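You operate a simulated robot arm through the tools that you are given. There is no shell and no other tool. Be economical: measure what you need, move in short steps, check, and stop when the job is done.

You are at the controls of a simulated robot arm. One attempt, no reset.

## Task
Load the 60 MM box and a coil, then park the trolley.
Fine: take the coil whose amps the case lid names. Load with the brake on, both on its top deck. Roll it back to the wheel stop, clear of the wheels while it rolls, and set the brake again. Drop nothing.

It is judged by the outcome, as a careful person would: the job done as asked, and still so three seconds after it is handed in. It fails if anything else is knocked over, pushed out of place, dropped, spilled or broken. Lids that push on must go on centred and level and be pressed home; caps that screw on are set level and turned clockwise until they are tight.

## Robot
A 6-joint arm with a two-finger parallel gripper on a trunk, on a base that drives. Base frame: it is fixed to the floor where the robot stands at the start and does not move with it; the origin is under the middle of the robot, x ahead of it, y to its left, z up. Lengths are in mm, angles in degrees, forces in N, time in s.
With the tool pointing down near the work surface it reaches from about 320 to 820 mm from the robot's upright axis, wherever it stands. Its first joint turns from -166.0 to 166.0 degrees. Places, roughly: brake lever [400, 1400, 700]; top deck of the trolley [600, 1600, 800]; trolley [600, 1600, 500]. Payload 3.91 kg.
The tool frame sits at the grasp point between the pads (the TCP): z along the fingers, y along the line on which they close. The tips reach 30 mm beyond it. The gripper opens to 110 mm. The fingers are 20 mm wide and 10 mm thick; the gripper's body (48 by 112 mm) begins 55 mm behind the TCP.
Orientation is that of the tool frame in the base frame, as [roll, pitch, yaw] about the fixed x, y, z axes, in that order (R = Rz(yaw) Ry(pitch) Rx(roll)). With the fingers straight down and closing along the base's y, the tool's x points along the base's -x, its y along +y and its z along -z.

## Interface
- The arm moves only by the tool servo_tool. Its argument "plan" is a list of rows, each a list of 7 numbers: the shift along the tool's x, y, z in mm, then the turn, a rotation vector about the tool's x, y, z in degrees, then the gripper command, from -1 (shut) to 1 (fully open), values between in proportion. In form: [[tx, ty, tz, rx, ry, rz, claw], ...]. A call has 1 to 20 rows; each row shifts and turns the commanded pose from where the row before left it, along the tool's axes as they then stand. Rows are played at 5 a second. More than 50 mm and 8.6 degrees between two rows, or a gripper value outside its range, and nothing of the call is played. A pose out of reach is approached as far as the arm can. The call stops where the force on the tool passes 90 N (or 10 N more than at its start, if that is more) or the arm is blocked; 0.2 s more then pass. Each finger travels about 45 mm/s and halts on what it meets, pressing with about 28 N; the grip force reading is that of the motor and also rises with nothing between the fingers. The clock runs only during rows and for 0.2 s after the last one: add rows that do not move to give the fingers time. The reply holds the time, the measured pose of the TCP, the force on the tool along the base axes, the opening and the grip force, in the units named above and with some noise, with the torque about the TCP (base axes, N m) and any sound that the robot's microphone picked up.
- Cameras (640 x 400 px; columns grow to the right, rows downward): "scene" is now at [2.1, 163.7, 1439.1]; the picture's right is [0.17, -0.99, 0.00], its down [-0.70, -0.12, -0.71] and it looks along [0.70, 0.12, -0.71] (base axes); focal length 267 px, centre (320, 200). "wrist" rides on the gripper at [77, 7, -114] in the tool frame; the picture's right is [-0.09, 1.00, 0.00], its down [-0.80, -0.07, -0.59] and it looks along [-0.59, -0.05, 0.80] (tool axes); focal length 270 px, centre (320, 200). There is no depth. A picture from a camera that has moved, and an enlarged one, comes with that camera's place and axes in the base frame and with its lens.
- capture(camera): a new picture of that camera. The clock stands still meanwhile.
- lift_body(by): slides the trunk up (or, below 0, down) by that many mm; the arm and the scene camera ride with it, the base frame stays. It gives what a move gives, with no picture.
- roll_base(legs): drives the robot by 1 to 6 legs, each [ahead, turn to the left] in mm and degrees, along the robot's own axes; the way and the turn of a leg run together, so that a leg with both is an arc; at most 1500 mm and 180 degrees a leg. The arm and the cameras ride along, it lands a little off, and it stops where it bumps. It gives what a move gives.
- head_to(pan, tilt): turns the head with the scene camera to pan (to the left, within 155 degrees either way) and tilt (down, from -29 to 69), counted from straight ahead of the robot. It gives what a move gives.
- inspect(camera, box): a new picture of the part [left, top, right, bottom] of that camera's present view, enlarged. The clock stands still meanwhile.
- finish_job(): hands the job in; it is judged then, once.

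Go step by step. Nothing tells you exact positions but the pictures and the camera data: compare them with the known pose of the tool, close in by small moves and look again before you grip or let go. The budget is 120 turns and 78 pictures, counting those below and the enlarged ones. Unless the task says otherwise, let go and move clear before handing in, and close with one line.

The tools are called after ">>>" as name(argument=value, ...) on one line, values as JSON. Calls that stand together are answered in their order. servo_tool: Moves the arm, as the interface text tells. Its arguments: {"type":"object","properties":{"plan":{"type":"array","items":{"type":"array","items":{"type":"number"}}}},"required":["plan"]} The other tools are called the same way: lift_body (by) slides the trunk up or down; roll_base (legs) drives the base; head_to (pan, tilt) turns the head that bears the scene camera; capture (camera) takes a picture; inspect (camera, box) takes an enlarged picture of a part of a camera's view; finish_job () hands the job in.

At the start:

```text
time: 0.0
ee_pos: [266.7, 430.9, 1170.4]
ee_rot: [-180.0, 0.0, 179.3]
ft_force: [-0.5, 0.3, -0.5]
moment: [-0.04, 0.02, -0.02]
grip_width: 110.0
finger_force: 0.1
trunk travel left (down, up): [-400.0, 210.0]
robot x, y, heading: [1.6, -0.5, -0.1]
head pan, tilt: [9.7, 45.0]
```

scene: 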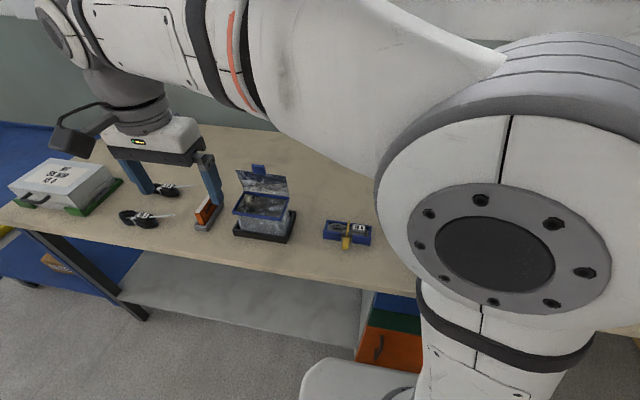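
wrist: 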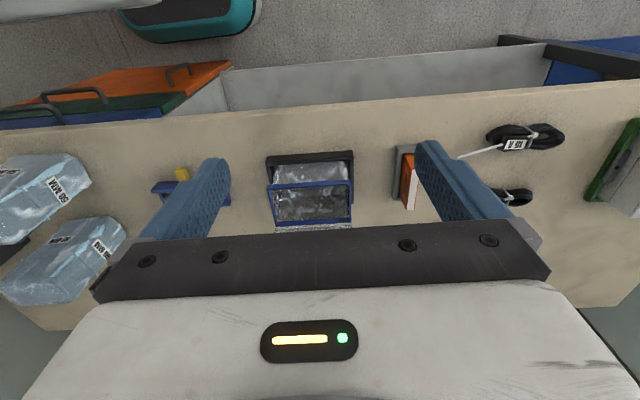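

I see a bench with a case at the left, two black coils, and pale blue boxes with mm labels at the right. I'll zoom in on the labels first.

>>> inspect(camera="wrist", box=[0, 130, 160, 310])

>>> inspect(camera="wrist", box=[440, 100, 640, 225])

>>> inspect(camera="scene", box=[0, 140, 240, 290])

>>> head_to(pan=75, tilt=30)

```text
2.22 times, centred on (80, 220) of wrist
camera zoom: at [191.2, 438.8, 1284.2], right [0.1, 0.99, 0.0], down [0.8, -0.08, 0.59], along [0.59, -0.06, -0.8], focal length 601 px, centre (853, 156)
```

zoom: 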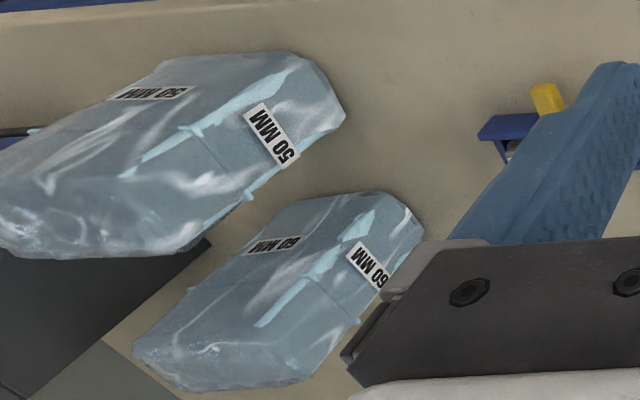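

```text
3.20 times, centred on (540, 162) of wrist
camera zoom: at [191.2, 438.8, 1284.2], right [0.1, 0.99, 0.0], down [0.8, -0.08, 0.59], along [0.59, -0.06, -0.8], focal length 865 px, centre (-384, 320)
```

zoom: 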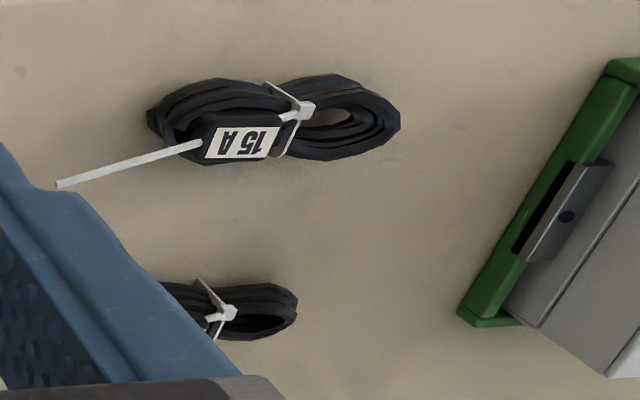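

```text
2.67 times, centred on (120, 215) of scene
camera zoom: at [2.1, 163.7, 1439.1], right [0.17, -0.99, 0.0], down [-0.7, -0.12, -0.71], along [0.7, 0.12, -0.71], focal length 712 px, centre (853, 160)
```

zoom: 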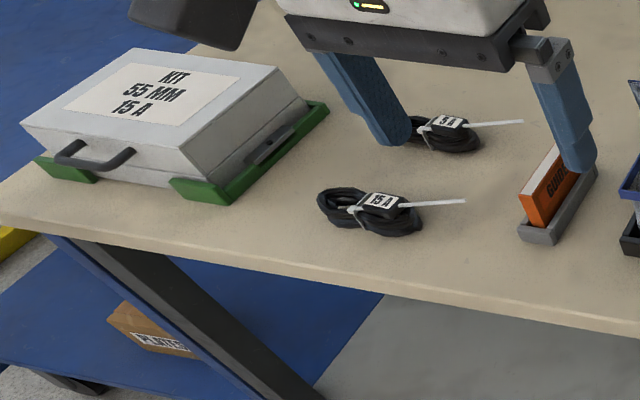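

```text
time: 1.4
ee_pos: [266.8, 431.6, 1168.3]
ee_rot: [-179.9, 0.0, 179.3]
ft_force: [0.1, -0.4, -0.6]
moment: [0.01, 0.05, 0.0]
grip_width: 109.8
finger_force: 0.1
trunk travel left (down, up): [-400.0, 210.0]
robot x, y, heading: [0.3, 2.1, 0.0]
head pan, tilt: [75.0, 30.0]
```

The lid says "KIT 55 MM 15 A", so I want the 15 A coil (the nearer one) and the 60 MM box. Next I'll look at the trolley.

>>> capture(camera="scene")

>>> head_to(pan=-25, tilt=45)

>>> capture(camera="scene")

```text
72 pictures are left
camera scene: at [-54.7, 237.2, 1461.7], right [0.97, -0.26, 0.0], down [-0.13, -0.48, -0.87], along [0.22, 0.84, -0.5], focal length 267 px, centre (320, 200)
```

scene: 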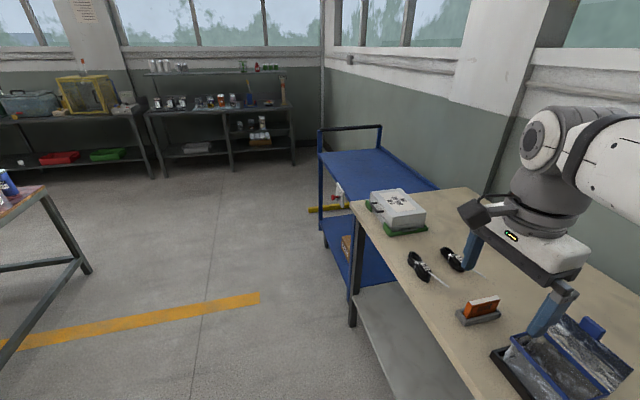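

```text
time: 3.1
ee_pos: [267.5, 430.4, 1169.2]
ee_rot: [-179.9, 0.0, 179.3]
ft_force: [-0.1, -0.8, -0.2]
moment: [-0.01, 0.02, -0.01]
grip_width: 110.2
finger_force: 0.1
trunk travel left (down, up): [-400.0, 210.0]
robot x, y, heading: [-1.3, 3.9, 0.3]
head pan, tilt: [-25.0, 45.0]
```

```text
71 pictures are left
camera scene: at [-4.3, 115.6, 1439.1], right [-0.42, -0.91, 0.0], down [-0.64, 0.3, -0.71], along [0.64, -0.3, -0.71], focal length 267 px, centre (320, 200)
```

scene: 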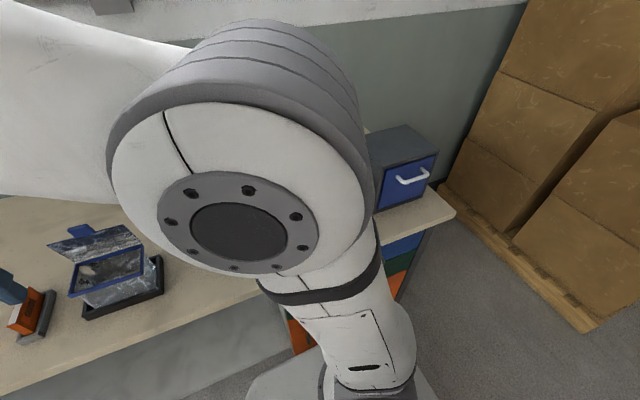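

The trolley (blue, with a red lever on the near-left side) stands beyond the bench's left end, and there seems to be a yellow bar on the floor. Next I'll move the arm above the boxes on the right to look at them.

>>> servo_tool(plan=[[-15, -41, 0, 0, 0, 0, 1], [-15, -41, 0, 0, 0, 0, 1], [-15, -41, 0, 0, 0, 0, 1], [-15, -41, 0, 0, 0, 0, 1], [-15, -41, 0, 0, 0, 0, 1], [-15, -41, 0, 0, 0, 0, 1], [-15, -41, 0, 0, 0, 0, 1], [-15, -41, 0, 0, 0, 0, 1], [-15, -41, 0, 0, 0, 0, 1], [-15, -41, 0, 0, 0, 0, 1], [-15, -41, 0, 0, 0, 0, 1], [-15, -41, 0, 0, 0, 0, 1], [-15, -41, 0, 0, 0, 0, 1], [-15, -41, 0, 0, 0, 0, 1], [-15, -41, 0, 0, 0, 0, 1]])

>>> capture(camera="wrist")

```text
time: 6.3
ee_pos: [490.4, -188.5, 1168.6]
ee_rot: [179.9, 0.0, 179.3]
ft_force: [-0.1, 0.2, 0.4]
moment: [0.05, 0.01, -0.03]
grip_width: 109.9
finger_force: 0.0
trunk travel left (down, up): [-400.0, 210.0]
robot x, y, heading: [2.8, -0.9, 0.3]
head pan, tilt: [-25.0, 45.0]
```

```text
70 pictures are left
camera wrist: at [413.2, -180.4, 1283.6], right [0.1, 0.99, 0.0], down [0.8, -0.08, 0.59], along [0.59, -0.06, -0.8], focal length 270 px, centre (320, 200)
```

wrist: 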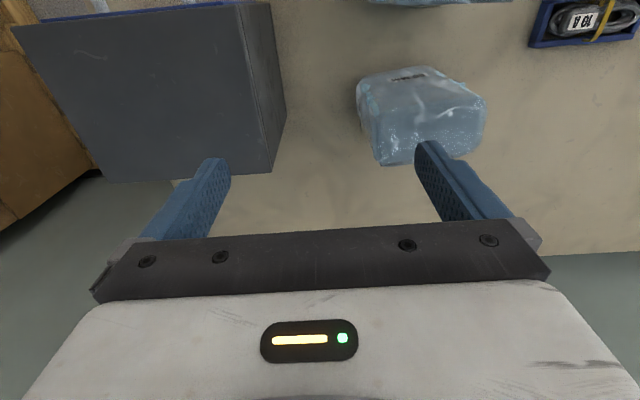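

The 60 MM box seems to be around (560, -50). I'll back off for a better view of both boxes.

>>> servo_tool(plan=[[30, 32, 0, 0, 0, 0, 1], [30, 32, 0, 0, 0, 0, 1], [30, 32, 0, 0, 0, 0, 1], [30, 32, 0, 0, 0, 0, 1], [0, 0, 0, 0, 0, 0, 1]])

>>> inspect(camera="wrist", box=[160, 0, 480, 200])

```text
time: 7.5
ee_pos: [368.9, -57.3, 1171.0]
ee_rot: [180.0, 0.1, 179.4]
ft_force: [0.1, -0.6, -0.5]
moment: [-0.01, -0.02, -0.02]
grip_width: 109.8
finger_force: 0.0
trunk travel left (down, up): [-400.0, 210.0]
robot x, y, heading: [-3.2, 2.5, 0.1]
head pan, tilt: [-25.0, 45.0]
```

```text
2.00 times, centred on (320, 100) of wrist
camera zoom: at [294.1, -48.4, 1285.6], right [0.1, 0.99, 0.0], down [0.8, -0.08, 0.59], along [0.59, -0.06, -0.8], focal length 541 px, centre (320, 400)
```

zoom: 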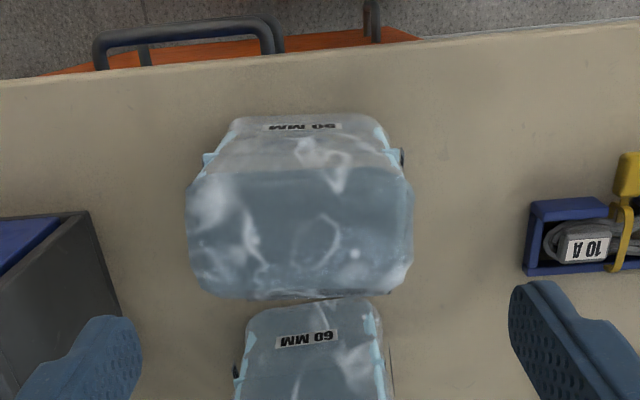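

Two boxes: 50 MM in front near the bench edge, 60 MM behind it. I'll move above the 60 MM box and look down.

>>> servo_tool(plan=[[-35, 0, 10, 0, 0, 0, 1], [-35, 0, 10, 0, 0, 0, 1], [-35, 0, 10, 0, 0, 0, 1], [0, 0, 0, 0, 0, 0, 1]])

>>> capture(camera="wrist")

```text
time: 8.5
ee_pos: [474.4, -58.3, 1139.8]
ee_rot: [-180.0, 0.0, 179.4]
ft_force: [0.0, 0.0, -0.2]
moment: [0.01, 0.03, -0.02]
grip_width: 110.0
finger_force: 0.0
trunk travel left (down, up): [-400.0, 210.0]
robot x, y, heading: [1.2, 0.5, 0.2]
head pan, tilt: [-25.0, 45.0]
```

```text
68 pictures are left
camera wrist: at [398.7, -48.8, 1254.2], right [0.1, 0.99, 0.0], down [0.8, -0.08, 0.59], along [0.59, -0.06, -0.8], focal length 270 px, centre (320, 200)
```

wrist: 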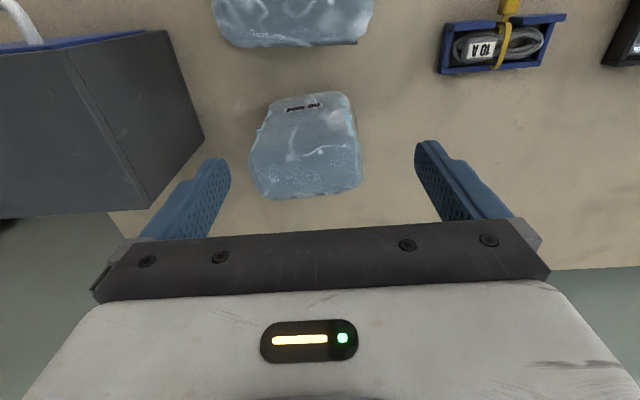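

The 60 MM box is at about (520, -60). I'll zoom in to measure which side fits the gripper.

>>> inspect(camera="wrist", box=[220, 80, 396, 210])

```text
3.08 times, centred on (308, 145) of wrist
camera zoom: at [398.7, -48.8, 1254.2], right [0.1, 0.99, 0.0], down [0.8, -0.08, 0.59], along [0.59, -0.06, -0.8], focal length 832 px, centre (357, 369)
```

zoom: 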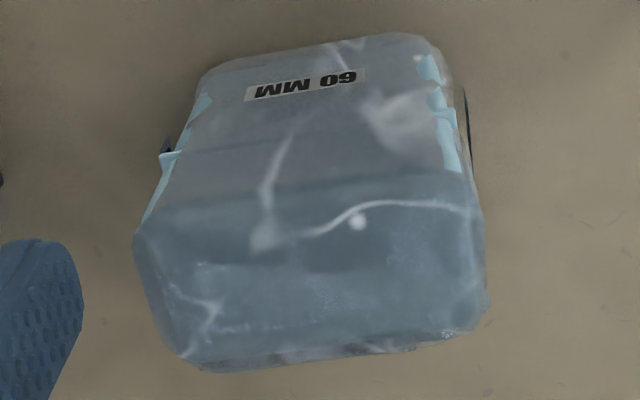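

The 60 MM box is about 105 mm wide in y, 55 mm deep in x and 170 mm tall, centred near (537, -76). I'll centre over it and turn the gripper to close along x.

>>> servo_tool(plan=[[-32, -9, 0, 0, 0, 0, 1], [-31, -9, 0, 0, 0, 0, 1], [0, 0, 0, 0, 0, 8.05, 1], [0, 0, 0, 0, 0, 8.05, 1], [0, 0, 0, 0, 0, 8.05, 1], [0, 0, 0, 0, 0, 8.05, 1], [0, 0, 0, 0, 0, 8.05, 1], [0, 0, 0, 0, 0, 8.05, 1], [0, 0, 0, 0, 0, 8.05, 1], [0, 0, 0, 0, 0, 8.05, 1], [0, 0, 0, 0, 0, 8.05, 1], [0, 0, 0, 0, 0, 8.05, 1], [0, 0, 0, 0, 0, 8.05, 1], [0, 0, 0, 0, 0, 0, 1]])

>>> capture(camera="wrist")

>>> capture(camera="scene")

```text
time: 11.5
ee_pos: [534.3, -77.3, 1139.9]
ee_rot: [-179.9, 0.0, 90.7]
ft_force: [-0.6, -0.8, -0.4]
moment: [-0.01, 0.01, -0.04]
grip_width: 110.0
finger_force: 0.0
trunk travel left (down, up): [-400.0, 210.0]
robot x, y, heading: [4.4, -1.1, 0.3]
head pan, tilt: [-25.0, 45.0]
```

```text
66 pictures are left
camera wrist: at [540.9, 0.4, 1254.7], right [1.0, -0.08, 0.0], down [-0.06, -0.8, 0.59], along [-0.05, -0.59, -0.8], focal length 270 px, centre (320, 200)
```

wrist: 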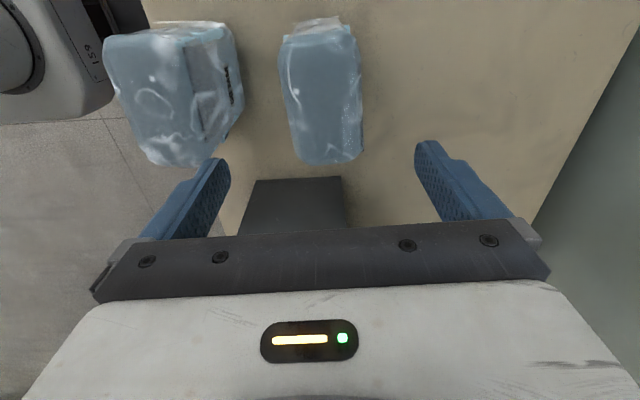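

```text
65 pictures are left
camera scene: at [-4.2, 115.5, 1439.1], right [-0.42, -0.91, 0.0], down [-0.64, 0.3, -0.71], along [0.64, -0.3, -0.71], focal length 267 px, centre (320, 200)
```

scene: 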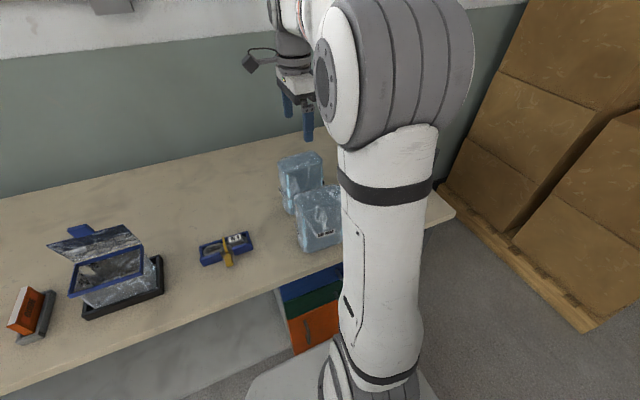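

The gripper is aligned over the box (top centre about (537, -72), top z about 1020). Descending to straddle it.

>>> servo_tool(plan=[[5, 3, 0, 0, 0, 0, 1], [0, 0, 30, 0, 0, 0, 1], [0, 0, 30, 0, 0, 0, 1], [0, 0, 30, 0, 0, 0, 1], [0, 0, 0, 0, 0, 0, 1]])

>>> capture(camera="wrist")

>>> inspect(camera="scene", box=[220, 60, 380, 260])

```text
time: 12.7
ee_pos: [536.6, -71.1, 1047.8]
ee_rot: [180.0, 0.0, 90.8]
ft_force: [0.4, -0.6, -0.6]
moment: [0.0, 0.01, 0.03]
grip_width: 110.3
finger_force: 0.1
trunk travel left (down, up): [-400.0, 210.0]
robot x, y, heading: [3.3, 0.2, 0.0]
head pan, tilt: [-25.0, 45.0]
```

```text
64 pictures are left
camera wrist: at [543.6, 5.7, 1162.5], right [1.0, -0.07, 0.0], down [-0.06, -0.8, 0.59], along [-0.04, -0.59, -0.8], focal length 270 px, centre (320, 200)
```

wrist: 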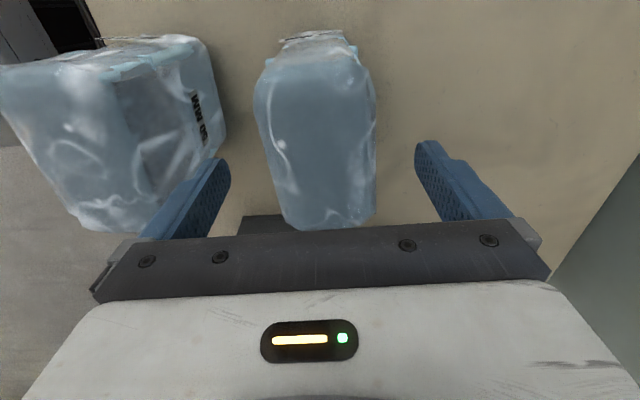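

```text
2.00 times, centred on (300, 160) of scene
camera zoom: at [-4.1, 115.5, 1439.1], right [-0.42, -0.91, 0.0], down [-0.64, 0.3, -0.71], along [0.64, -0.3, -0.71], focal length 534 px, centre (360, 280)
```

zoom: 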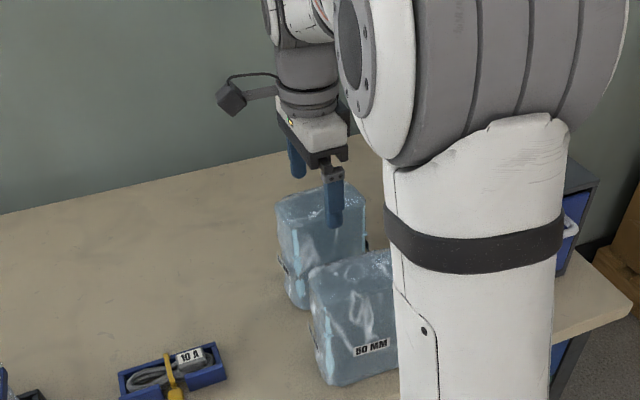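

Clear on both sides. Descend to z about 982 and close.

>>> servo_tool(plan=[[0, 0, 33, 0, 0, 0, 1], [0, 0, 33, 0, 0, 0, 1], [0, 0, 0, 0, 0, 0, 0.5], [0, 0, 0, 0, 0, 0, 0], [0, 0, 0, 0, 0, 0, -0.5], [0, 0, 0, 0, 0, 0, -1], [0, 0, 0, 0, 0, 0, -1], [0, 0, 0, 0, 0, 0, -1]])

```text
time: 14.5
ee_pos: [537.2, -72.4, 982.4]
ee_rot: [-180.0, 0.0, 90.8]
ft_force: [-0.5, 0.8, 0.4]
moment: [0.01, -0.02, -0.03]
grip_width: 68.6
finger_force: 27.6
trunk travel left (down, up): [-400.0, 210.0]
robot x, y, heading: [-0.2, -0.2, 0.1]
head pan, tilt: [-25.0, 45.0]
```

Gripped at 68.6 mm. Lifting.

>>> servo_tool(plan=[[0, 0, -8, 0, 0, 0, -1], [0, 0, -20, 0, 0, 0, -1], [0, 0, -40, 0, 0, 0, -1], [0, 0, -40, 0, 0, 0, -1], [0, 0, -40, 0, 0, 0, -1], [0, 0, -40, 0, 0, 0, -1], [0, 0, -20, 0, 0, 0, -1], [0, 0, 0, 0, 0, 0, -1]])

>>> head_to(pan=80, tilt=35)

>>> inspect(camera="scene", box=[250, 80, 490, 280])

>>> capture(camera="wrist")

```text
time: 16.3
ee_pos: [538.6, -74.2, 1190.6]
ee_rot: [-180.0, 0.0, 90.7]
ft_force: [0.0, -0.2, -3.4]
moment: [0.04, 0.05, -0.01]
grip_width: 68.5
finger_force: 27.4
trunk travel left (down, up): [-400.0, 210.0]
robot x, y, heading: [1.3, 1.8, 0.1]
head pan, tilt: [-25.0, 45.0]
```

```text
time: 18.1
ee_pos: [540.2, -74.2, 1190.6]
ee_rot: [-180.0, 0.0, 90.7]
ft_force: [0.2, -0.7, -2.6]
moment: [0.03, 0.02, -0.02]
grip_width: 68.8
finger_force: 28.0
trunk travel left (down, up): [-400.0, 210.0]
robot x, y, heading: [-0.8, 1.0, 0.2]
head pan, tilt: [80.0, 35.0]
```

```text
2.00 times, centred on (370, 180) of scene
camera zoom: at [-62.4, 236.5, 1453.9], right [0.98, -0.17, 0.0], down [-0.1, -0.56, -0.82], along [0.14, 0.81, -0.57], focal length 534 px, centre (220, 240)
```

zoom: 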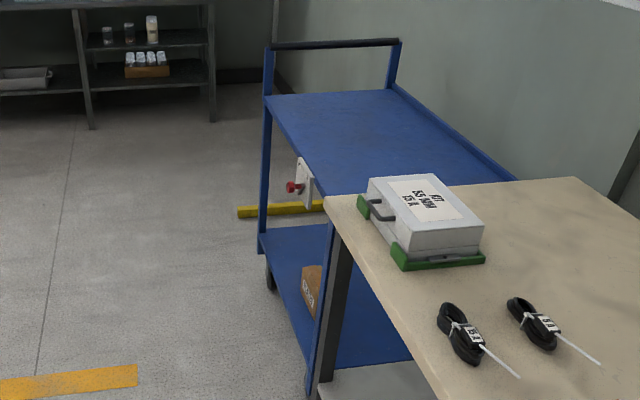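

```text
61 pictures are left
camera wrist: at [545.4, 3.0, 1305.0], right [1.0, -0.07, 0.0], down [-0.06, -0.8, 0.59], along [-0.04, -0.59, -0.8], focal length 270 px, centre (320, 200)
```

wrist: 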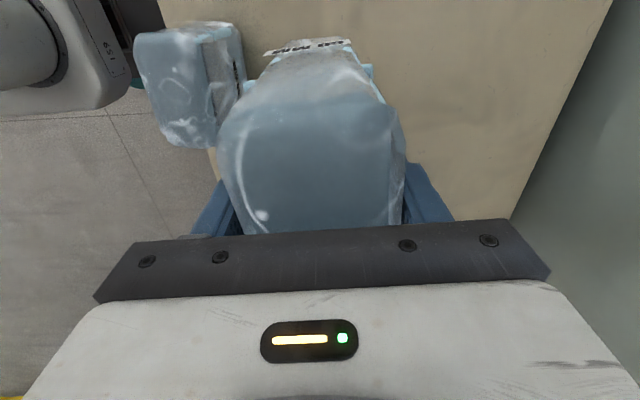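

Box held firmly. The trolley's deck, the red brake lever on its aisle side and the yellow wheel stop at about y = 2530 are visible. I'll raise the trunk, tuck a bit, and drive left along the aisle to the trolley.

>>> lift_body(by=80)

>>> servo_tool(plan=[[0, -30, 0, 0, 0, 0, -1], [0, -30, 0, 0, 0, 0, -1], [0, -30, 0, 0, 0, 0, -1], [0, 0, 0, 0, 0, 0, -1]])

>>> roll_base(legs=[[0, 90]])

```text
time: 19.3
ee_pos: [539.2, -74.0, 1269.8]
ee_rot: [-180.0, 0.1, 90.8]
ft_force: [-0.3, 0.0, -3.5]
moment: [-0.02, 0.0, -0.03]
grip_width: 68.8
finger_force: 28.0
trunk travel left (down, up): [-480.0, 130.0]
robot x, y, heading: [1.2, -0.9, 0.2]
head pan, tilt: [80.0, 35.0]
```

```text
time: 20.3
ee_pos: [449.4, -76.7, 1271.9]
ee_rot: [-179.9, 0.0, 90.8]
ft_force: [0.3, -0.7, -2.3]
moment: [0.03, 0.03, -0.02]
grip_width: 68.4
finger_force: 27.7
trunk travel left (down, up): [-480.0, 130.0]
robot x, y, heading: [-1.2, -4.2, 0.1]
head pan, tilt: [80.0, 35.0]
```

```text
time: 24.5
ee_pos: [87.8, 446.8, 1270.7]
ee_rot: [-180.0, -0.1, 179.2]
ft_force: [0.5, -0.9, -2.7]
moment: [0.0, 0.04, -0.01]
grip_width: 68.5
finger_force: 28.3
trunk travel left (down, up): [-480.0, 130.0]
robot x, y, heading: [5.6, 1.2, 88.0]
head pan, tilt: [80.0, 35.0]
```

>>> roll_base(legs=[[0, 3], [1450, 0], [0, -90]])

>>> head_to(pan=10, tilt=50)

>>> capture(camera="scene")

>>> capture(camera="wrist")

```text
time: 35.9
ee_pos: [428.8, 1426.8, 1271.5]
ee_rot: [-180.0, -0.1, 95.6]
ft_force: [0.3, 0.6, -4.2]
moment: [0.03, -0.01, 0.02]
grip_width: 68.4
finger_force: 27.7
trunk travel left (down, up): [-480.0, 130.0]
robot x, y, heading: [-24.4, 1481.0, 4.9]
head pan, tilt: [80.0, 35.0]
```

```text
time: 37.3
ee_pos: [429.7, 1426.8, 1271.0]
ee_rot: [-180.0, -0.1, 95.6]
ft_force: [0.5, 0.5, -2.2]
moment: [-0.01, -0.01, 0.0]
grip_width: 67.9
finger_force: 28.2
trunk travel left (down, up): [-480.0, 130.0]
robot x, y, heading: [-26.8, 1478.1, 5.0]
head pan, tilt: [10.0, 50.0]
```

```text
60 pictures are left
camera scene: at [-40.9, 1644.9, 1512.2], right [0.26, -0.97, 0.0], down [-0.74, -0.2, -0.64], along [0.62, 0.17, -0.77], focal length 267 px, centre (320, 200)
```

scene: 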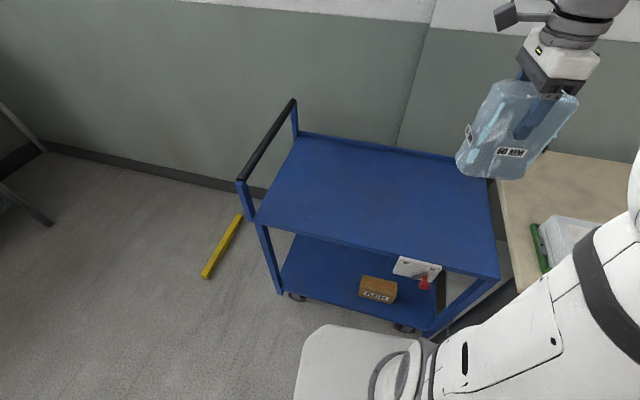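

```text
59 pictures are left
camera wrist: at [429.6, 1505.0, 1385.7], right [1.0, 0.01, 0.0], down [0.01, -0.8, 0.59], along [0.0, -0.59, -0.8], focal length 270 px, centre (320, 200)
```

wrist: 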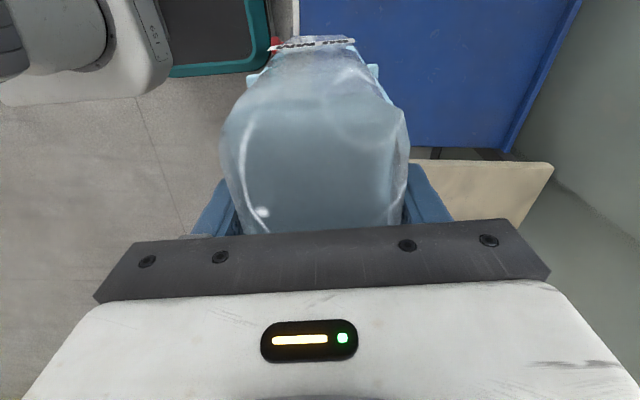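

The trolley is clear to see, with the brake plate and red lever on this side. I'll zoom in on the brake.

>>> inspect(camera="scene", box=[340, 235, 500, 335])

```text
4.00 times, centred on (420, 285) of scene
camera zoom: at [-40.9, 1644.9, 1512.2], right [0.26, -0.97, 0.0], down [-0.74, -0.2, -0.64], along [0.62, 0.17, -0.77], focal length 1068 px, centre (-80, -140)
```

zoom: 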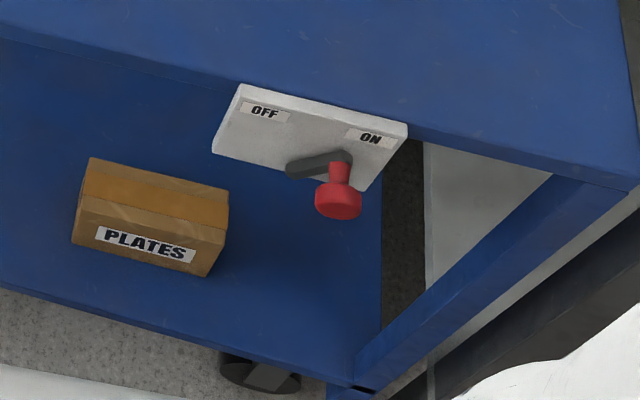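

The lever points at ON, so the brake is set. The deck spans about x 391–859, y 1242–2002. I'll bring the box over (600, 1500) and lower it most of the way.

>>> servo_tool(plan=[[0, 0, 0, 0, 0, 5.6, -1], [15, 34, 0, 0, 0, 0, -1], [15, 34, 0, 0, 0, 0, -1], [15, 34, 0, 0, 0, 0, -1], [15, 34, 0, 0, 0, 0, -1], [13, 34, 0, 0, 0, 0, -1], [0, 0, 45, 0, 0, 0, -1], [0, 0, 45, 0, 0, 0, -1], [0, 0, 45, 0, 0, 0, -1], [0, 0, 45, 0, 0, 0, -1], [0, 0, 45, 0, 0, 0, -1], [0, 0, 45, 0, 0, 0, -1], [0, 0, 0, 0, 0, 0, -1]])

>>> capture(camera="scene")

```text
time: 40.1
ee_pos: [600.5, 1498.7, 1002.9]
ee_rot: [-180.0, 0.0, 89.9]
ft_force: [0.2, -0.1, -3.0]
moment: [0.0, 0.01, -0.02]
grip_width: 68.0
finger_force: 27.9
trunk travel left (down, up): [-480.0, 130.0]
robot x, y, heading: [-21.7, 1480.5, 5.2]
head pan, tilt: [10.0, 50.0]
```

```text
57 pictures are left
camera scene: at [-40.7, 1644.8, 1512.2], right [0.26, -0.97, 0.0], down [-0.74, -0.2, -0.64], along [0.62, 0.16, -0.77], focal length 267 px, centre (320, 200)
```

scene: 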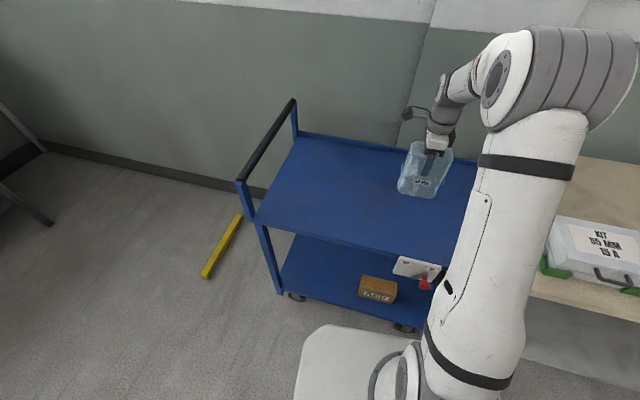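

>>> servo_tool(plan=[[0, 0, 30, 0, 0, 0, -1], [0, 0, 25, 0, 0, 0, -1], [0, 0, 5, 0, 0, 0, -1], [0, 0, 0, 0, 0, 0, -1]])

>>> inspect(camera="scene", box=[360, 110, 480, 210])

```text
time: 41.1
ee_pos: [601.4, 1499.1, 940.9]
ee_rot: [-180.0, 0.0, 89.9]
ft_force: [-0.2, -0.3, -3.4]
moment: [-0.03, 0.01, -0.02]
grip_width: 68.2
finger_force: 28.2
trunk travel left (down, up): [-480.0, 130.0]
robot x, y, heading: [-28.3, 1479.2, 5.0]
head pan, tilt: [10.0, 50.0]
```

```text
4.00 times, centred on (420, 160) of scene
camera zoom: at [-40.6, 1644.8, 1512.2], right [0.26, -0.97, 0.0], down [-0.74, -0.2, -0.64], along [0.62, 0.16, -0.77], focal length 1068 px, centre (-80, 360)
```

zoom: 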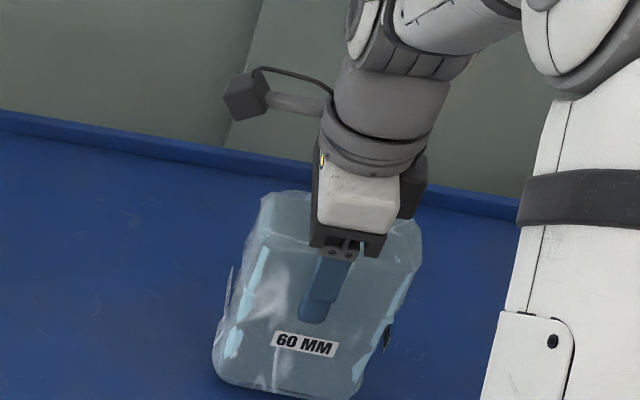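

>>> servo_tool(plan=[[0, 0, 3, 0, 0, 0, -1], [0, 0, 3, 0, 0, 0, -1], [0, 0, 0, 0, 0, 0, -1]])

>>> servo_tool(plan=[[0, 0, 3, 0, 0, 0, -1], [0, 0, 0, 0, 0, 0, -1]])

>>> servo_tool(plan=[[0, 0, 3, 0, 0, 0, -1], [0, 0, 0, 0, 0, 0, -1]])

```text
time: 41.9
ee_pos: [601.1, 1498.5, 934.6]
ee_rot: [180.0, 0.0, 89.9]
ft_force: [-0.5, 0.4, -3.5]
moment: [0.02, 0.0, -0.02]
grip_width: 67.9
finger_force: 27.6
trunk travel left (down, up): [-480.0, 130.0]
robot x, y, heading: [-21.3, 1484.6, 5.3]
head pan, tilt: [10.0, 50.0]
```

```text
time: 42.5
ee_pos: [600.9, 1499.1, 933.3]
ee_rot: [180.0, 0.0, 90.0]
ft_force: [-0.2, 0.1, -1.1]
moment: [-0.08, -0.04, 0.03]
grip_width: 68.0
finger_force: 28.2
trunk travel left (down, up): [-480.0, 130.0]
robot x, y, heading: [-27.1, 1484.0, 4.9]
head pan, tilt: [10.0, 50.0]
```

```text
time: 43.1
ee_pos: [600.5, 1499.7, 932.4]
ee_rot: [179.7, 0.0, 89.9]
ft_force: [3.0, 0.8, 24.3]
moment: [-0.04, 0.54, 0.0]
grip_width: 67.9
finger_force: 27.8
trunk travel left (down, up): [-480.0, 130.0]
robot x, y, heading: [-26.7, 1481.6, 4.8]
head pan, tilt: [10.0, 50.0]
```

The box is seated on the deck. I'll ease off, open and rise.

>>> servo_tool(plan=[[0, 0, -3, 0, 0, 0, -1], [0, 0, 0, 0, 0, 0, -0.2], [0, 0, 0, 0, 0, 0, 0.3], [0, 0, 0, 0, 0, 0, 0.7], [0, 0, 0, 0, 0, 0, 0.8], [0, 0, -30, 0, 0, 0, 0.8], [0, 0, -45, 0, 0, 0, 0.8], [0, 0, -45, 0, 0, 0, 0.8], [0, 0, -45, 0, 0, 0, 0.8], [0, 0, -45, 0, 0, 0, 0.8], [0, 0, -45, 0, 0, 0, 0.8], [0, 0, 0, 0, 0, 0, 0.8]])

>>> capture(camera="scene")

```text
time: 45.7
ee_pos: [601.0, 1498.8, 1186.9]
ee_rot: [179.9, 0.0, 89.9]
ft_force: [0.2, 0.2, -0.3]
moment: [0.0, -0.04, 0.07]
grip_width: 98.8
finger_force: 0.2
trunk travel left (down, up): [-480.0, 130.0]
robot x, y, heading: [-24.4, 1481.7, 4.7]
head pan, tilt: [10.0, 50.0]
```

```text
55 pictures are left
camera scene: at [-41.0, 1644.8, 1512.2], right [0.26, -0.97, 0.0], down [-0.74, -0.2, -0.64], along [0.62, 0.16, -0.77], focal length 267 px, centre (320, 200)
```

scene: 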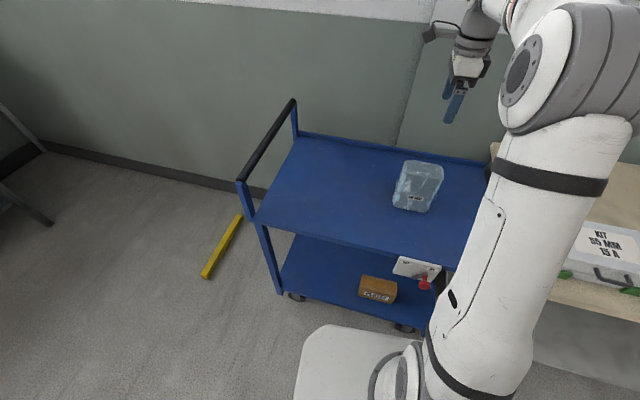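

The box stands on the deck. Next I'll drive to about y = 1080, from where both the coil and the deck can be reached.

>>> roll_base(legs=[[0, -95], [420, 0], [0, 90]])

>>> head_to(pan=-25, tilt=50)

>>> capture(camera="scene")

>>> capture(camera="wrist")

```text
time: 56.0
ee_pos: [604.9, 1029.5, 1186.4]
ee_rot: [-179.9, 0.0, 85.5]
ft_force: [-0.1, 0.3, -0.5]
moment: [0.0, -0.01, -0.01]
grip_width: 99.0
finger_force: 0.0
trunk travel left (down, up): [-480.0, 130.0]
robot x, y, heading: [-20.8, 1042.9, 0.0]
head pan, tilt: [10.0, 50.0]
```

```text
time: 57.1
ee_pos: [605.3, 1030.1, 1185.9]
ee_rot: [179.9, 0.0, 85.5]
ft_force: [0.4, 0.7, 0.3]
moment: [0.02, -0.01, -0.02]
grip_width: 99.4
finger_force: 0.0
trunk travel left (down, up): [-480.0, 130.0]
robot x, y, heading: [-16.5, 1043.3, 0.3]
head pan, tilt: [-25.0, 50.0]
```

```text
54 pictures are left
camera scene: at [-26.9, 1160.8, 1512.2], right [-0.42, -0.91, 0.0], down [-0.7, 0.32, -0.64], along [0.58, -0.27, -0.77], focal length 267 px, centre (320, 200)
```

scene: 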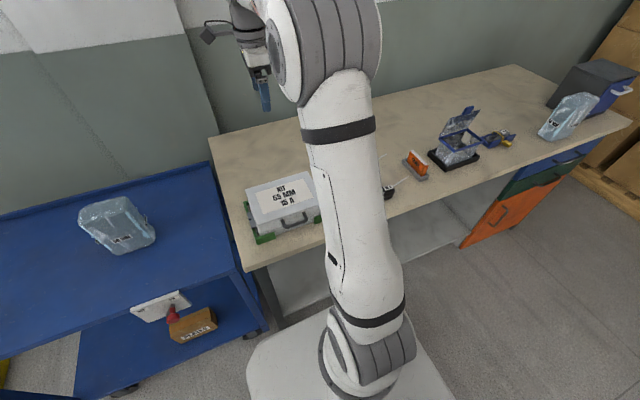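

```text
53 pictures are left
camera wrist: at [619.3, 1106.3, 1301.3], right [0.99, -0.17, 0.0], down [-0.13, -0.79, 0.59], along [-0.1, -0.59, -0.8], focal length 270 px, centre (320, 200)
```

wrist: 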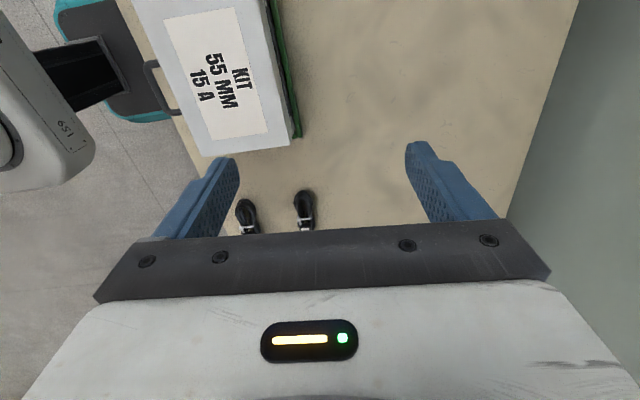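

Next I'll bring the gripper to above the two coils near (410, 757).

>>> servo_tool(plan=[[0, 0, 0, 0, 0, -4.5, 0.8], [-29, -28, 0, 0, 0, 0, 0.8], [-29, -28, 0, 0, 0, 0, 0.8], [-29, -28, 0, 0, 0, 0, 0.8], [-29, -28, 0, 0, 0, 0, 0.8], [-29, -28, 0, 0, 0, 0, 0.8], [-29, -28, 0, 0, 0, 0, 0.8], [-29, -27, 0, 0, 0, 0, 0.8], [0, 0, 30, 0, 0, 0, 0.8], [0, 0, 0, 0, 0, 0, 0.8]])

>>> capture(camera="wrist")

```text
time: 59.3
ee_pos: [411.5, 826.7, 1155.9]
ee_rot: [180.0, 0.0, 90.0]
ft_force: [0.2, -0.1, -0.6]
moment: [-0.02, 0.02, -0.01]
grip_width: 99.0
finger_force: 0.0
trunk travel left (down, up): [-480.0, 130.0]
robot x, y, heading: [-15.7, 1047.3, -0.1]
head pan, tilt: [-25.0, 50.0]
```

```text
52 pictures are left
camera wrist: at [418.8, 904.5, 1270.2], right [1.0, -0.09, 0.0], down [-0.07, -0.8, 0.59], along [-0.05, -0.59, -0.8], focal length 270 px, centre (320, 200)
```

wrist: 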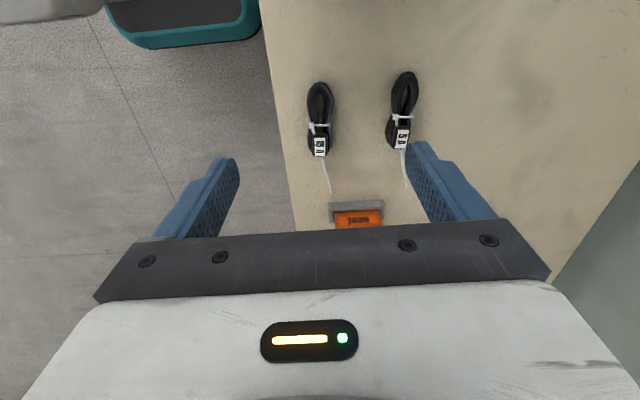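

The 15 A coil is centred near (406, 756), its axis turned about 7° off y. I'll align with it and descend partway.

>>> servo_tool(plan=[[-35, -3, 0, 0, 0, 0, 0.6], [-35, -2, 0, 0, 0, 7, 0.6], [0, 0, 45, 0, 0, 0, 0.6], [0, 0, 45, 0, 0, 0, 0.6], [0, 0, 45, 0, 0, 0, 0.6], [0, 0, 45, 0, 0, 0, 0.6], [0, 0, 0, 0, 0, 0, 0.6]])

>>> capture(camera="wrist")

```text
time: 60.9
ee_pos: [402.9, 757.6, 981.1]
ee_rot: [-180.0, 0.0, 83.0]
ft_force: [-0.3, 1.2, 0.6]
moment: [-0.02, -0.02, 0.03]
grip_width: 88.0
finger_force: 0.0
trunk travel left (down, up): [-480.0, 130.0]
robot x, y, heading: [-18.2, 1041.0, -0.3]
head pan, tilt: [-25.0, 50.0]
```

```text
51 pictures are left
camera wrist: at [420.8, 834.6, 1095.2], right [0.98, -0.21, 0.0], down [-0.17, -0.79, 0.59], along [-0.12, -0.58, -0.8], focal length 270 px, centre (320, 200)
```

wrist: 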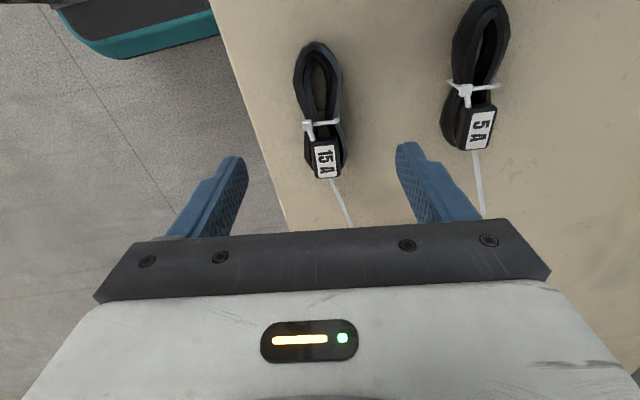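

>>> servo_tool(plan=[[-3, 3, 40, 0, 0, 0, 0.6], [0, 0, 40, 0, 0, 0, 0.6], [0, 0, 10, 0, 0, 0, 0.6], [0, 0, 0, 0, 0, 0, 0.6]])

>>> capture(camera="wrist")

```text
time: 61.9
ee_pos: [407.0, 751.4, 889.8]
ee_rot: [179.9, 0.0, 83.0]
ft_force: [1.3, -0.3, -0.4]
moment: [-0.01, -0.02, -0.02]
grip_width: 88.2
finger_force: 0.0
trunk travel left (down, up): [-480.0, 130.0]
robot x, y, heading: [-20.2, 1045.6, -0.1]
head pan, tilt: [-25.0, 50.0]
```

```text
50 pictures are left
camera wrist: at [423.8, 828.3, 1004.1], right [0.98, -0.21, 0.0], down [-0.17, -0.79, 0.59], along [-0.12, -0.58, -0.8], focal length 270 px, centre (320, 200)
```

wrist: 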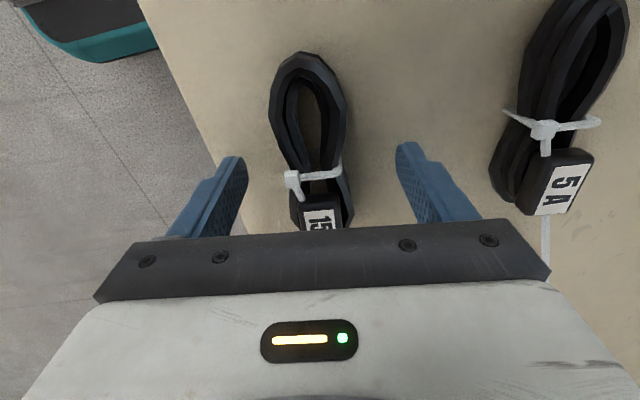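

The fingers straddle the coil at its middle. I'll shift slightly toward the tie, go down a few mm and close.

>>> servo_tool(plan=[[-5, -2, 3, 0, 0, 0, 0.6], [0, 0, 2, 0, 0, 0, 0.6], [0, 0, 0, 0, 0, 0, 0.2], [0, 0, 0, 0, 0, 0, -0.2], [0, 0, 0, 0, 0, 0, -0.6], [0, 0, 0, 0, 0, 0, -1], [0, 0, 0, 0, 0, 0, -1], [0, 0, 0, 0, 0, 0, -1]])

>>> capture(camera="wrist")

```text
time: 63.7
ee_pos: [405.9, 747.6, 883.3]
ee_rot: [180.0, 0.1, 83.1]
ft_force: [0.0, -0.3, -0.3]
moment: [0.04, 0.03, 0.04]
grip_width: 40.0
finger_force: 28.1
trunk travel left (down, up): [-480.0, 130.0]
robot x, y, heading: [-18.1, 1040.1, -0.0]
head pan, tilt: [-25.0, 50.0]
```

```text
49 pictures are left
camera wrist: at [422.1, 823.8, 997.7], right [0.98, -0.21, 0.0], down [-0.17, -0.79, 0.59], along [-0.12, -0.58, -0.8], focal length 270 px, centre (320, 200)
```

wrist: 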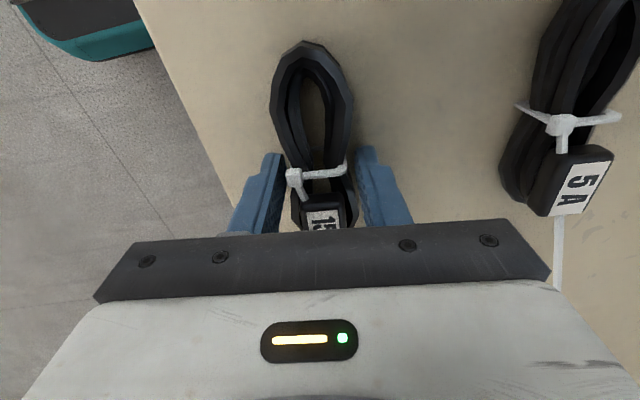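

Gripped at 40 mm. I'll lift high and carry it over the case toward the deck's near end.

>>> servo_tool(plan=[[0, 0, -10, 0, 0, 0, -1], [0, 0, -30, 0, 0, 0, -1], [0, 0, -45, 0, 0, 0, -1], [0, 0, -45, 0, 0, 0, -1], [0, 0, -45, 0, 0, 0, -1], [0, 0, -45, 0, 0, 0, -1], [0, 0, -45, 0, 0, 0, -1], [0, 0, 0, 0, 0, 0, -1]])

>>> capture(camera="wrist")

```text
time: 65.5
ee_pos: [405.5, 749.0, 1146.3]
ee_rot: [-180.0, 0.1, 83.0]
ft_force: [0.9, -0.2, -1.8]
moment: [0.01, -0.02, -0.02]
grip_width: 40.0
finger_force: 28.0
trunk travel left (down, up): [-480.0, 130.0]
robot x, y, heading: [-18.8, 1044.9, 0.2]
head pan, tilt: [-25.0, 50.0]
```

```text
48 pictures are left
camera wrist: at [422.0, 825.7, 1261.6], right [0.98, -0.21, 0.0], down [-0.17, -0.79, 0.59], along [-0.12, -0.58, -0.8], focal length 270 px, centre (320, 200)
```

wrist: 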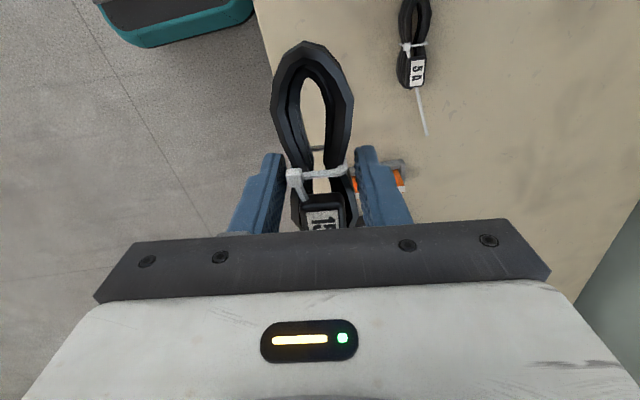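

>>> servo_tool(plan=[[47, 6.1, 0, 0, 0, 0, -1], [47, 6.1, 0, 0, 0, 0, -1], [47, 6.1, 0, 0, 0, 0, -1], [47, 6.1, 0, 0, 0, 0, -1], [47, 6.1, 0, 0, 0, 0, -1], [47, 6.1, 0, 0, 0, 0, -1], [47, 6.1, 0, 0, 0, 0, -1], [47, 6.1, 0, 0, 0, 0, -1], [47, 6.1, 0, 0, 0, 0, -1], [47, 6.1, 0, 0, 0, 0, -1], [47, 6.1, 0, 0, 0, 0, -1], [47, 6.1, 0, 0, 0, 0, -1], [47, 6.1, 0, 0, 0, 0, -1], [0, 0, 0, 0, 0, -7, -1], [0, 0, 0, 0, 0, 0, -1]])

>>> head_to(pan=25, tilt=50)

>>> capture(camera="scene")

>>> capture(camera="wrist")

```text
time: 68.7
ee_pos: [562.4, 1344.0, 1146.3]
ee_rot: [179.9, 0.0, 90.2]
ft_force: [-1.3, -0.4, -1.1]
moment: [0.02, 0.01, 0.02]
grip_width: 39.7
finger_force: 28.0
trunk travel left (down, up): [-480.0, 130.0]
robot x, y, heading: [-18.4, 1044.5, 0.2]
head pan, tilt: [-25.0, 50.0]
```

```text
time: 69.8
ee_pos: [561.7, 1343.8, 1146.1]
ee_rot: [179.9, 0.0, 90.1]
ft_force: [0.2, -0.2, -3.0]
moment: [0.0, 0.03, 0.03]
grip_width: 39.7
finger_force: 28.1
trunk travel left (down, up): [-480.0, 130.0]
robot x, y, heading: [-21.9, 1042.1, 0.4]
head pan, tilt: [25.0, 50.0]
```

```text
47 pictures are left
camera scene: at [-26.9, 1226.2, 1512.1], right [0.42, -0.91, 0.0], down [-0.69, -0.32, -0.64], along [0.58, 0.27, -0.77], focal length 267 px, centre (320, 200)
```

scene: 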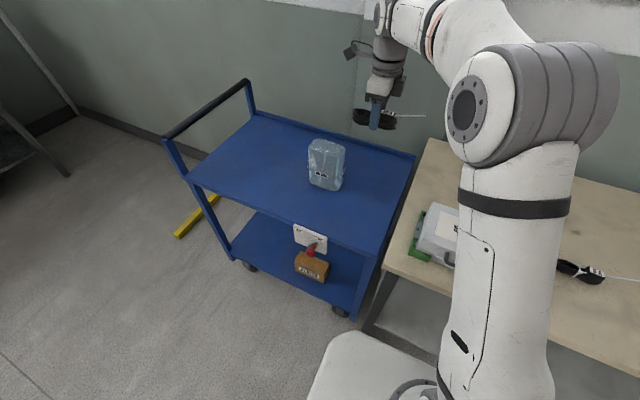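

```text
46 pictures are left
camera wrist: at [569.6, 1422.2, 1261.3], right [1.0, -0.09, 0.0], down [-0.07, -0.8, 0.59], along [-0.05, -0.59, -0.8], focal length 270 px, centre (320, 200)
```

wrist: 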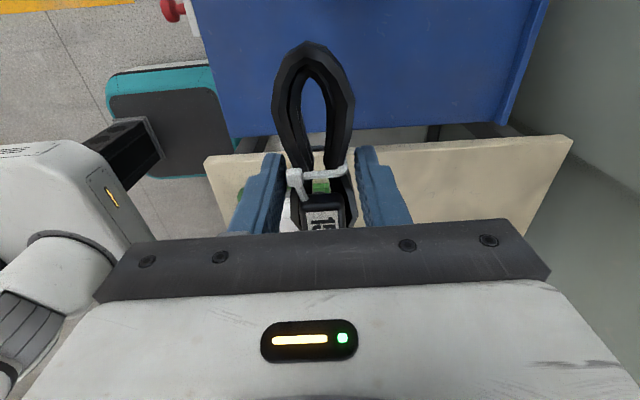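

The tail would overhang there, so I'll place the coil further in, at (475, 1430), beside the box with a safe gap. Descending partway now.

>>> servo_tool(plan=[[29, -29, 0, 0, 0, 0, -1], [29, -29, 0, 0, 0, 0, -1], [28, -29, 0, 0, 0, 0, -1], [0, 0, 45, 0, 0, 0, -1], [0, 0, 45, 0, 0, 0, -1], [0, 0, 45, 0, 0, 0, -1], [0, 0, 45, 0, 0, 0, -1], [0, 0, 45, 0, 0, 0, -1], [0, 0, 30, 0, 0, 0, -1], [0, 0, 0, 0, 0, 0, -1]])

>>> capture(camera="wrist")

>>> inspect(camera="scene", box=[240, 110, 440, 260])

```text
time: 72.0
ee_pos: [473.4, 1430.1, 891.3]
ee_rot: [-180.0, 0.0, 89.9]
ft_force: [-0.5, 0.4, -2.0]
moment: [0.01, 0.01, 0.03]
grip_width: 39.7
finger_force: 28.3
trunk travel left (down, up): [-480.0, 130.0]
robot x, y, heading: [-17.7, 1042.2, -0.0]
head pan, tilt: [25.0, 50.0]
```

```text
45 pictures are left
camera wrist: at [480.2, 1508.1, 1006.3], right [1.0, -0.09, 0.0], down [-0.07, -0.8, 0.59], along [-0.05, -0.59, -0.8], focal length 270 px, centre (320, 200)
```

wrist: 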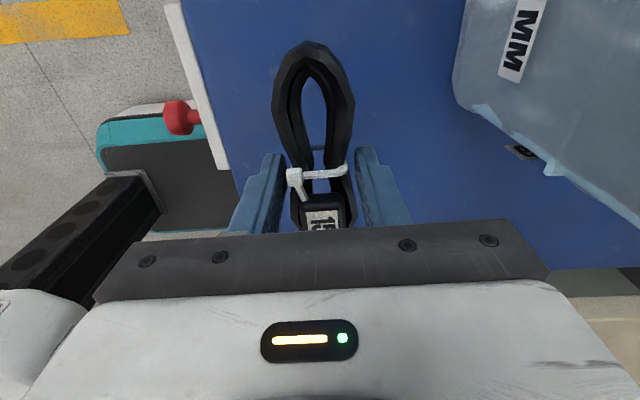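

```text
2.67 times, centred on (340, 185) of scene
camera zoom: at [-27.1, 1226.3, 1512.1], right [0.42, -0.91, 0.0], down [-0.69, -0.33, -0.64], along [0.58, 0.27, -0.77], focal length 712 px, centre (267, 240)
```

zoom: 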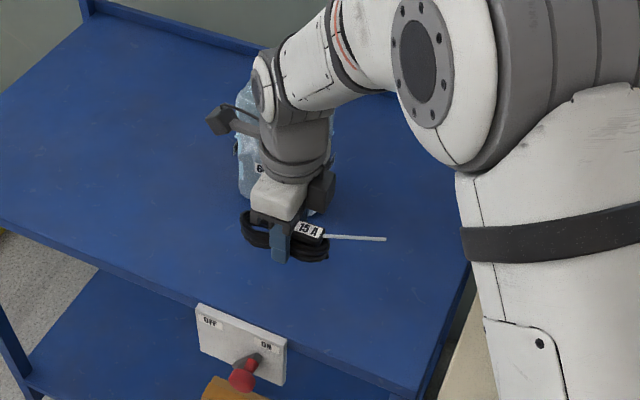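

>>> servo_tool(plan=[[0, 0, 30, 0, 0, 0, -1], [0, 0, 19, 0, 0, 0, -1], [0, 0, 3, 0, 0, 0, -1], [0, 0, 0, 0, 0, 0, -1]])

>>> servo_tool(plan=[[0, 0, 3, 0, 0, 0, -1], [0, 0, 0, 0, 0, 0, -1]])

>>> servo_tool(plan=[[0, 0, 2, 0, 0, 0, -1], [0, 0, 0, 0, 0, 0, -1]])

```text
time: 73.0
ee_pos: [472.3, 1432.5, 840.2]
ee_rot: [-179.9, 0.1, 90.1]
ft_force: [-1.1, -0.2, -2.3]
moment: [0.02, -0.01, 0.02]
grip_width: 39.6
finger_force: 28.2
trunk travel left (down, up): [-480.0, 130.0]
robot x, y, heading: [-19.8, 1045.4, 0.1]
head pan, tilt: [25.0, 50.0]
```

```text
time: 73.6
ee_pos: [473.9, 1430.8, 835.7]
ee_rot: [180.0, -0.1, 90.0]
ft_force: [1.2, 0.7, -1.0]
moment: [-0.02, 0.02, 0.01]
grip_width: 39.7
finger_force: 28.5
trunk travel left (down, up): [-480.0, 130.0]
robot x, y, heading: [-22.0, 1044.4, 0.0]
head pan, tilt: [25.0, 50.0]
```

```text
time: 74.2
ee_pos: [471.6, 1430.0, 834.7]
ee_rot: [179.9, 0.0, 90.1]
ft_force: [0.2, -0.1, -1.9]
moment: [-0.02, 0.01, -0.01]
grip_width: 39.5
finger_force: 27.8
trunk travel left (down, up): [-480.0, 130.0]
robot x, y, heading: [-19.8, 1043.1, -0.0]
head pan, tilt: [25.0, 50.0]
```

>>> servo_tool(plan=[[0, 0, 1.5, 0, 0, 0, -1], [0, 0, 0, 0, 0, 0, -1]])

>>> servo_tool(plan=[[0, 0, 1.5, 0, 0, 0, -1], [0, 0, 0, 0, 0, 0, -1]])

```text
time: 74.8
ee_pos: [472.1, 1430.7, 833.5]
ee_rot: [180.0, 0.0, 90.0]
ft_force: [-0.4, -0.5, 0.4]
moment: [0.11, -0.03, 0.07]
grip_width: 39.9
finger_force: 28.2
trunk travel left (down, up): [-480.0, 130.0]
robot x, y, heading: [-19.7, 1043.4, -0.2]
head pan, tilt: [25.0, 50.0]
```

```text
time: 75.4
ee_pos: [472.3, 1431.4, 833.6]
ee_rot: [180.0, 0.0, 90.0]
ft_force: [0.3, -6.4, 11.3]
moment: [-0.47, 0.09, 0.07]
grip_width: 39.9
finger_force: 28.5
trunk travel left (down, up): [-480.0, 130.0]
robot x, y, heading: [-21.0, 1045.5, -0.1]
head pan, tilt: [25.0, 50.0]
```

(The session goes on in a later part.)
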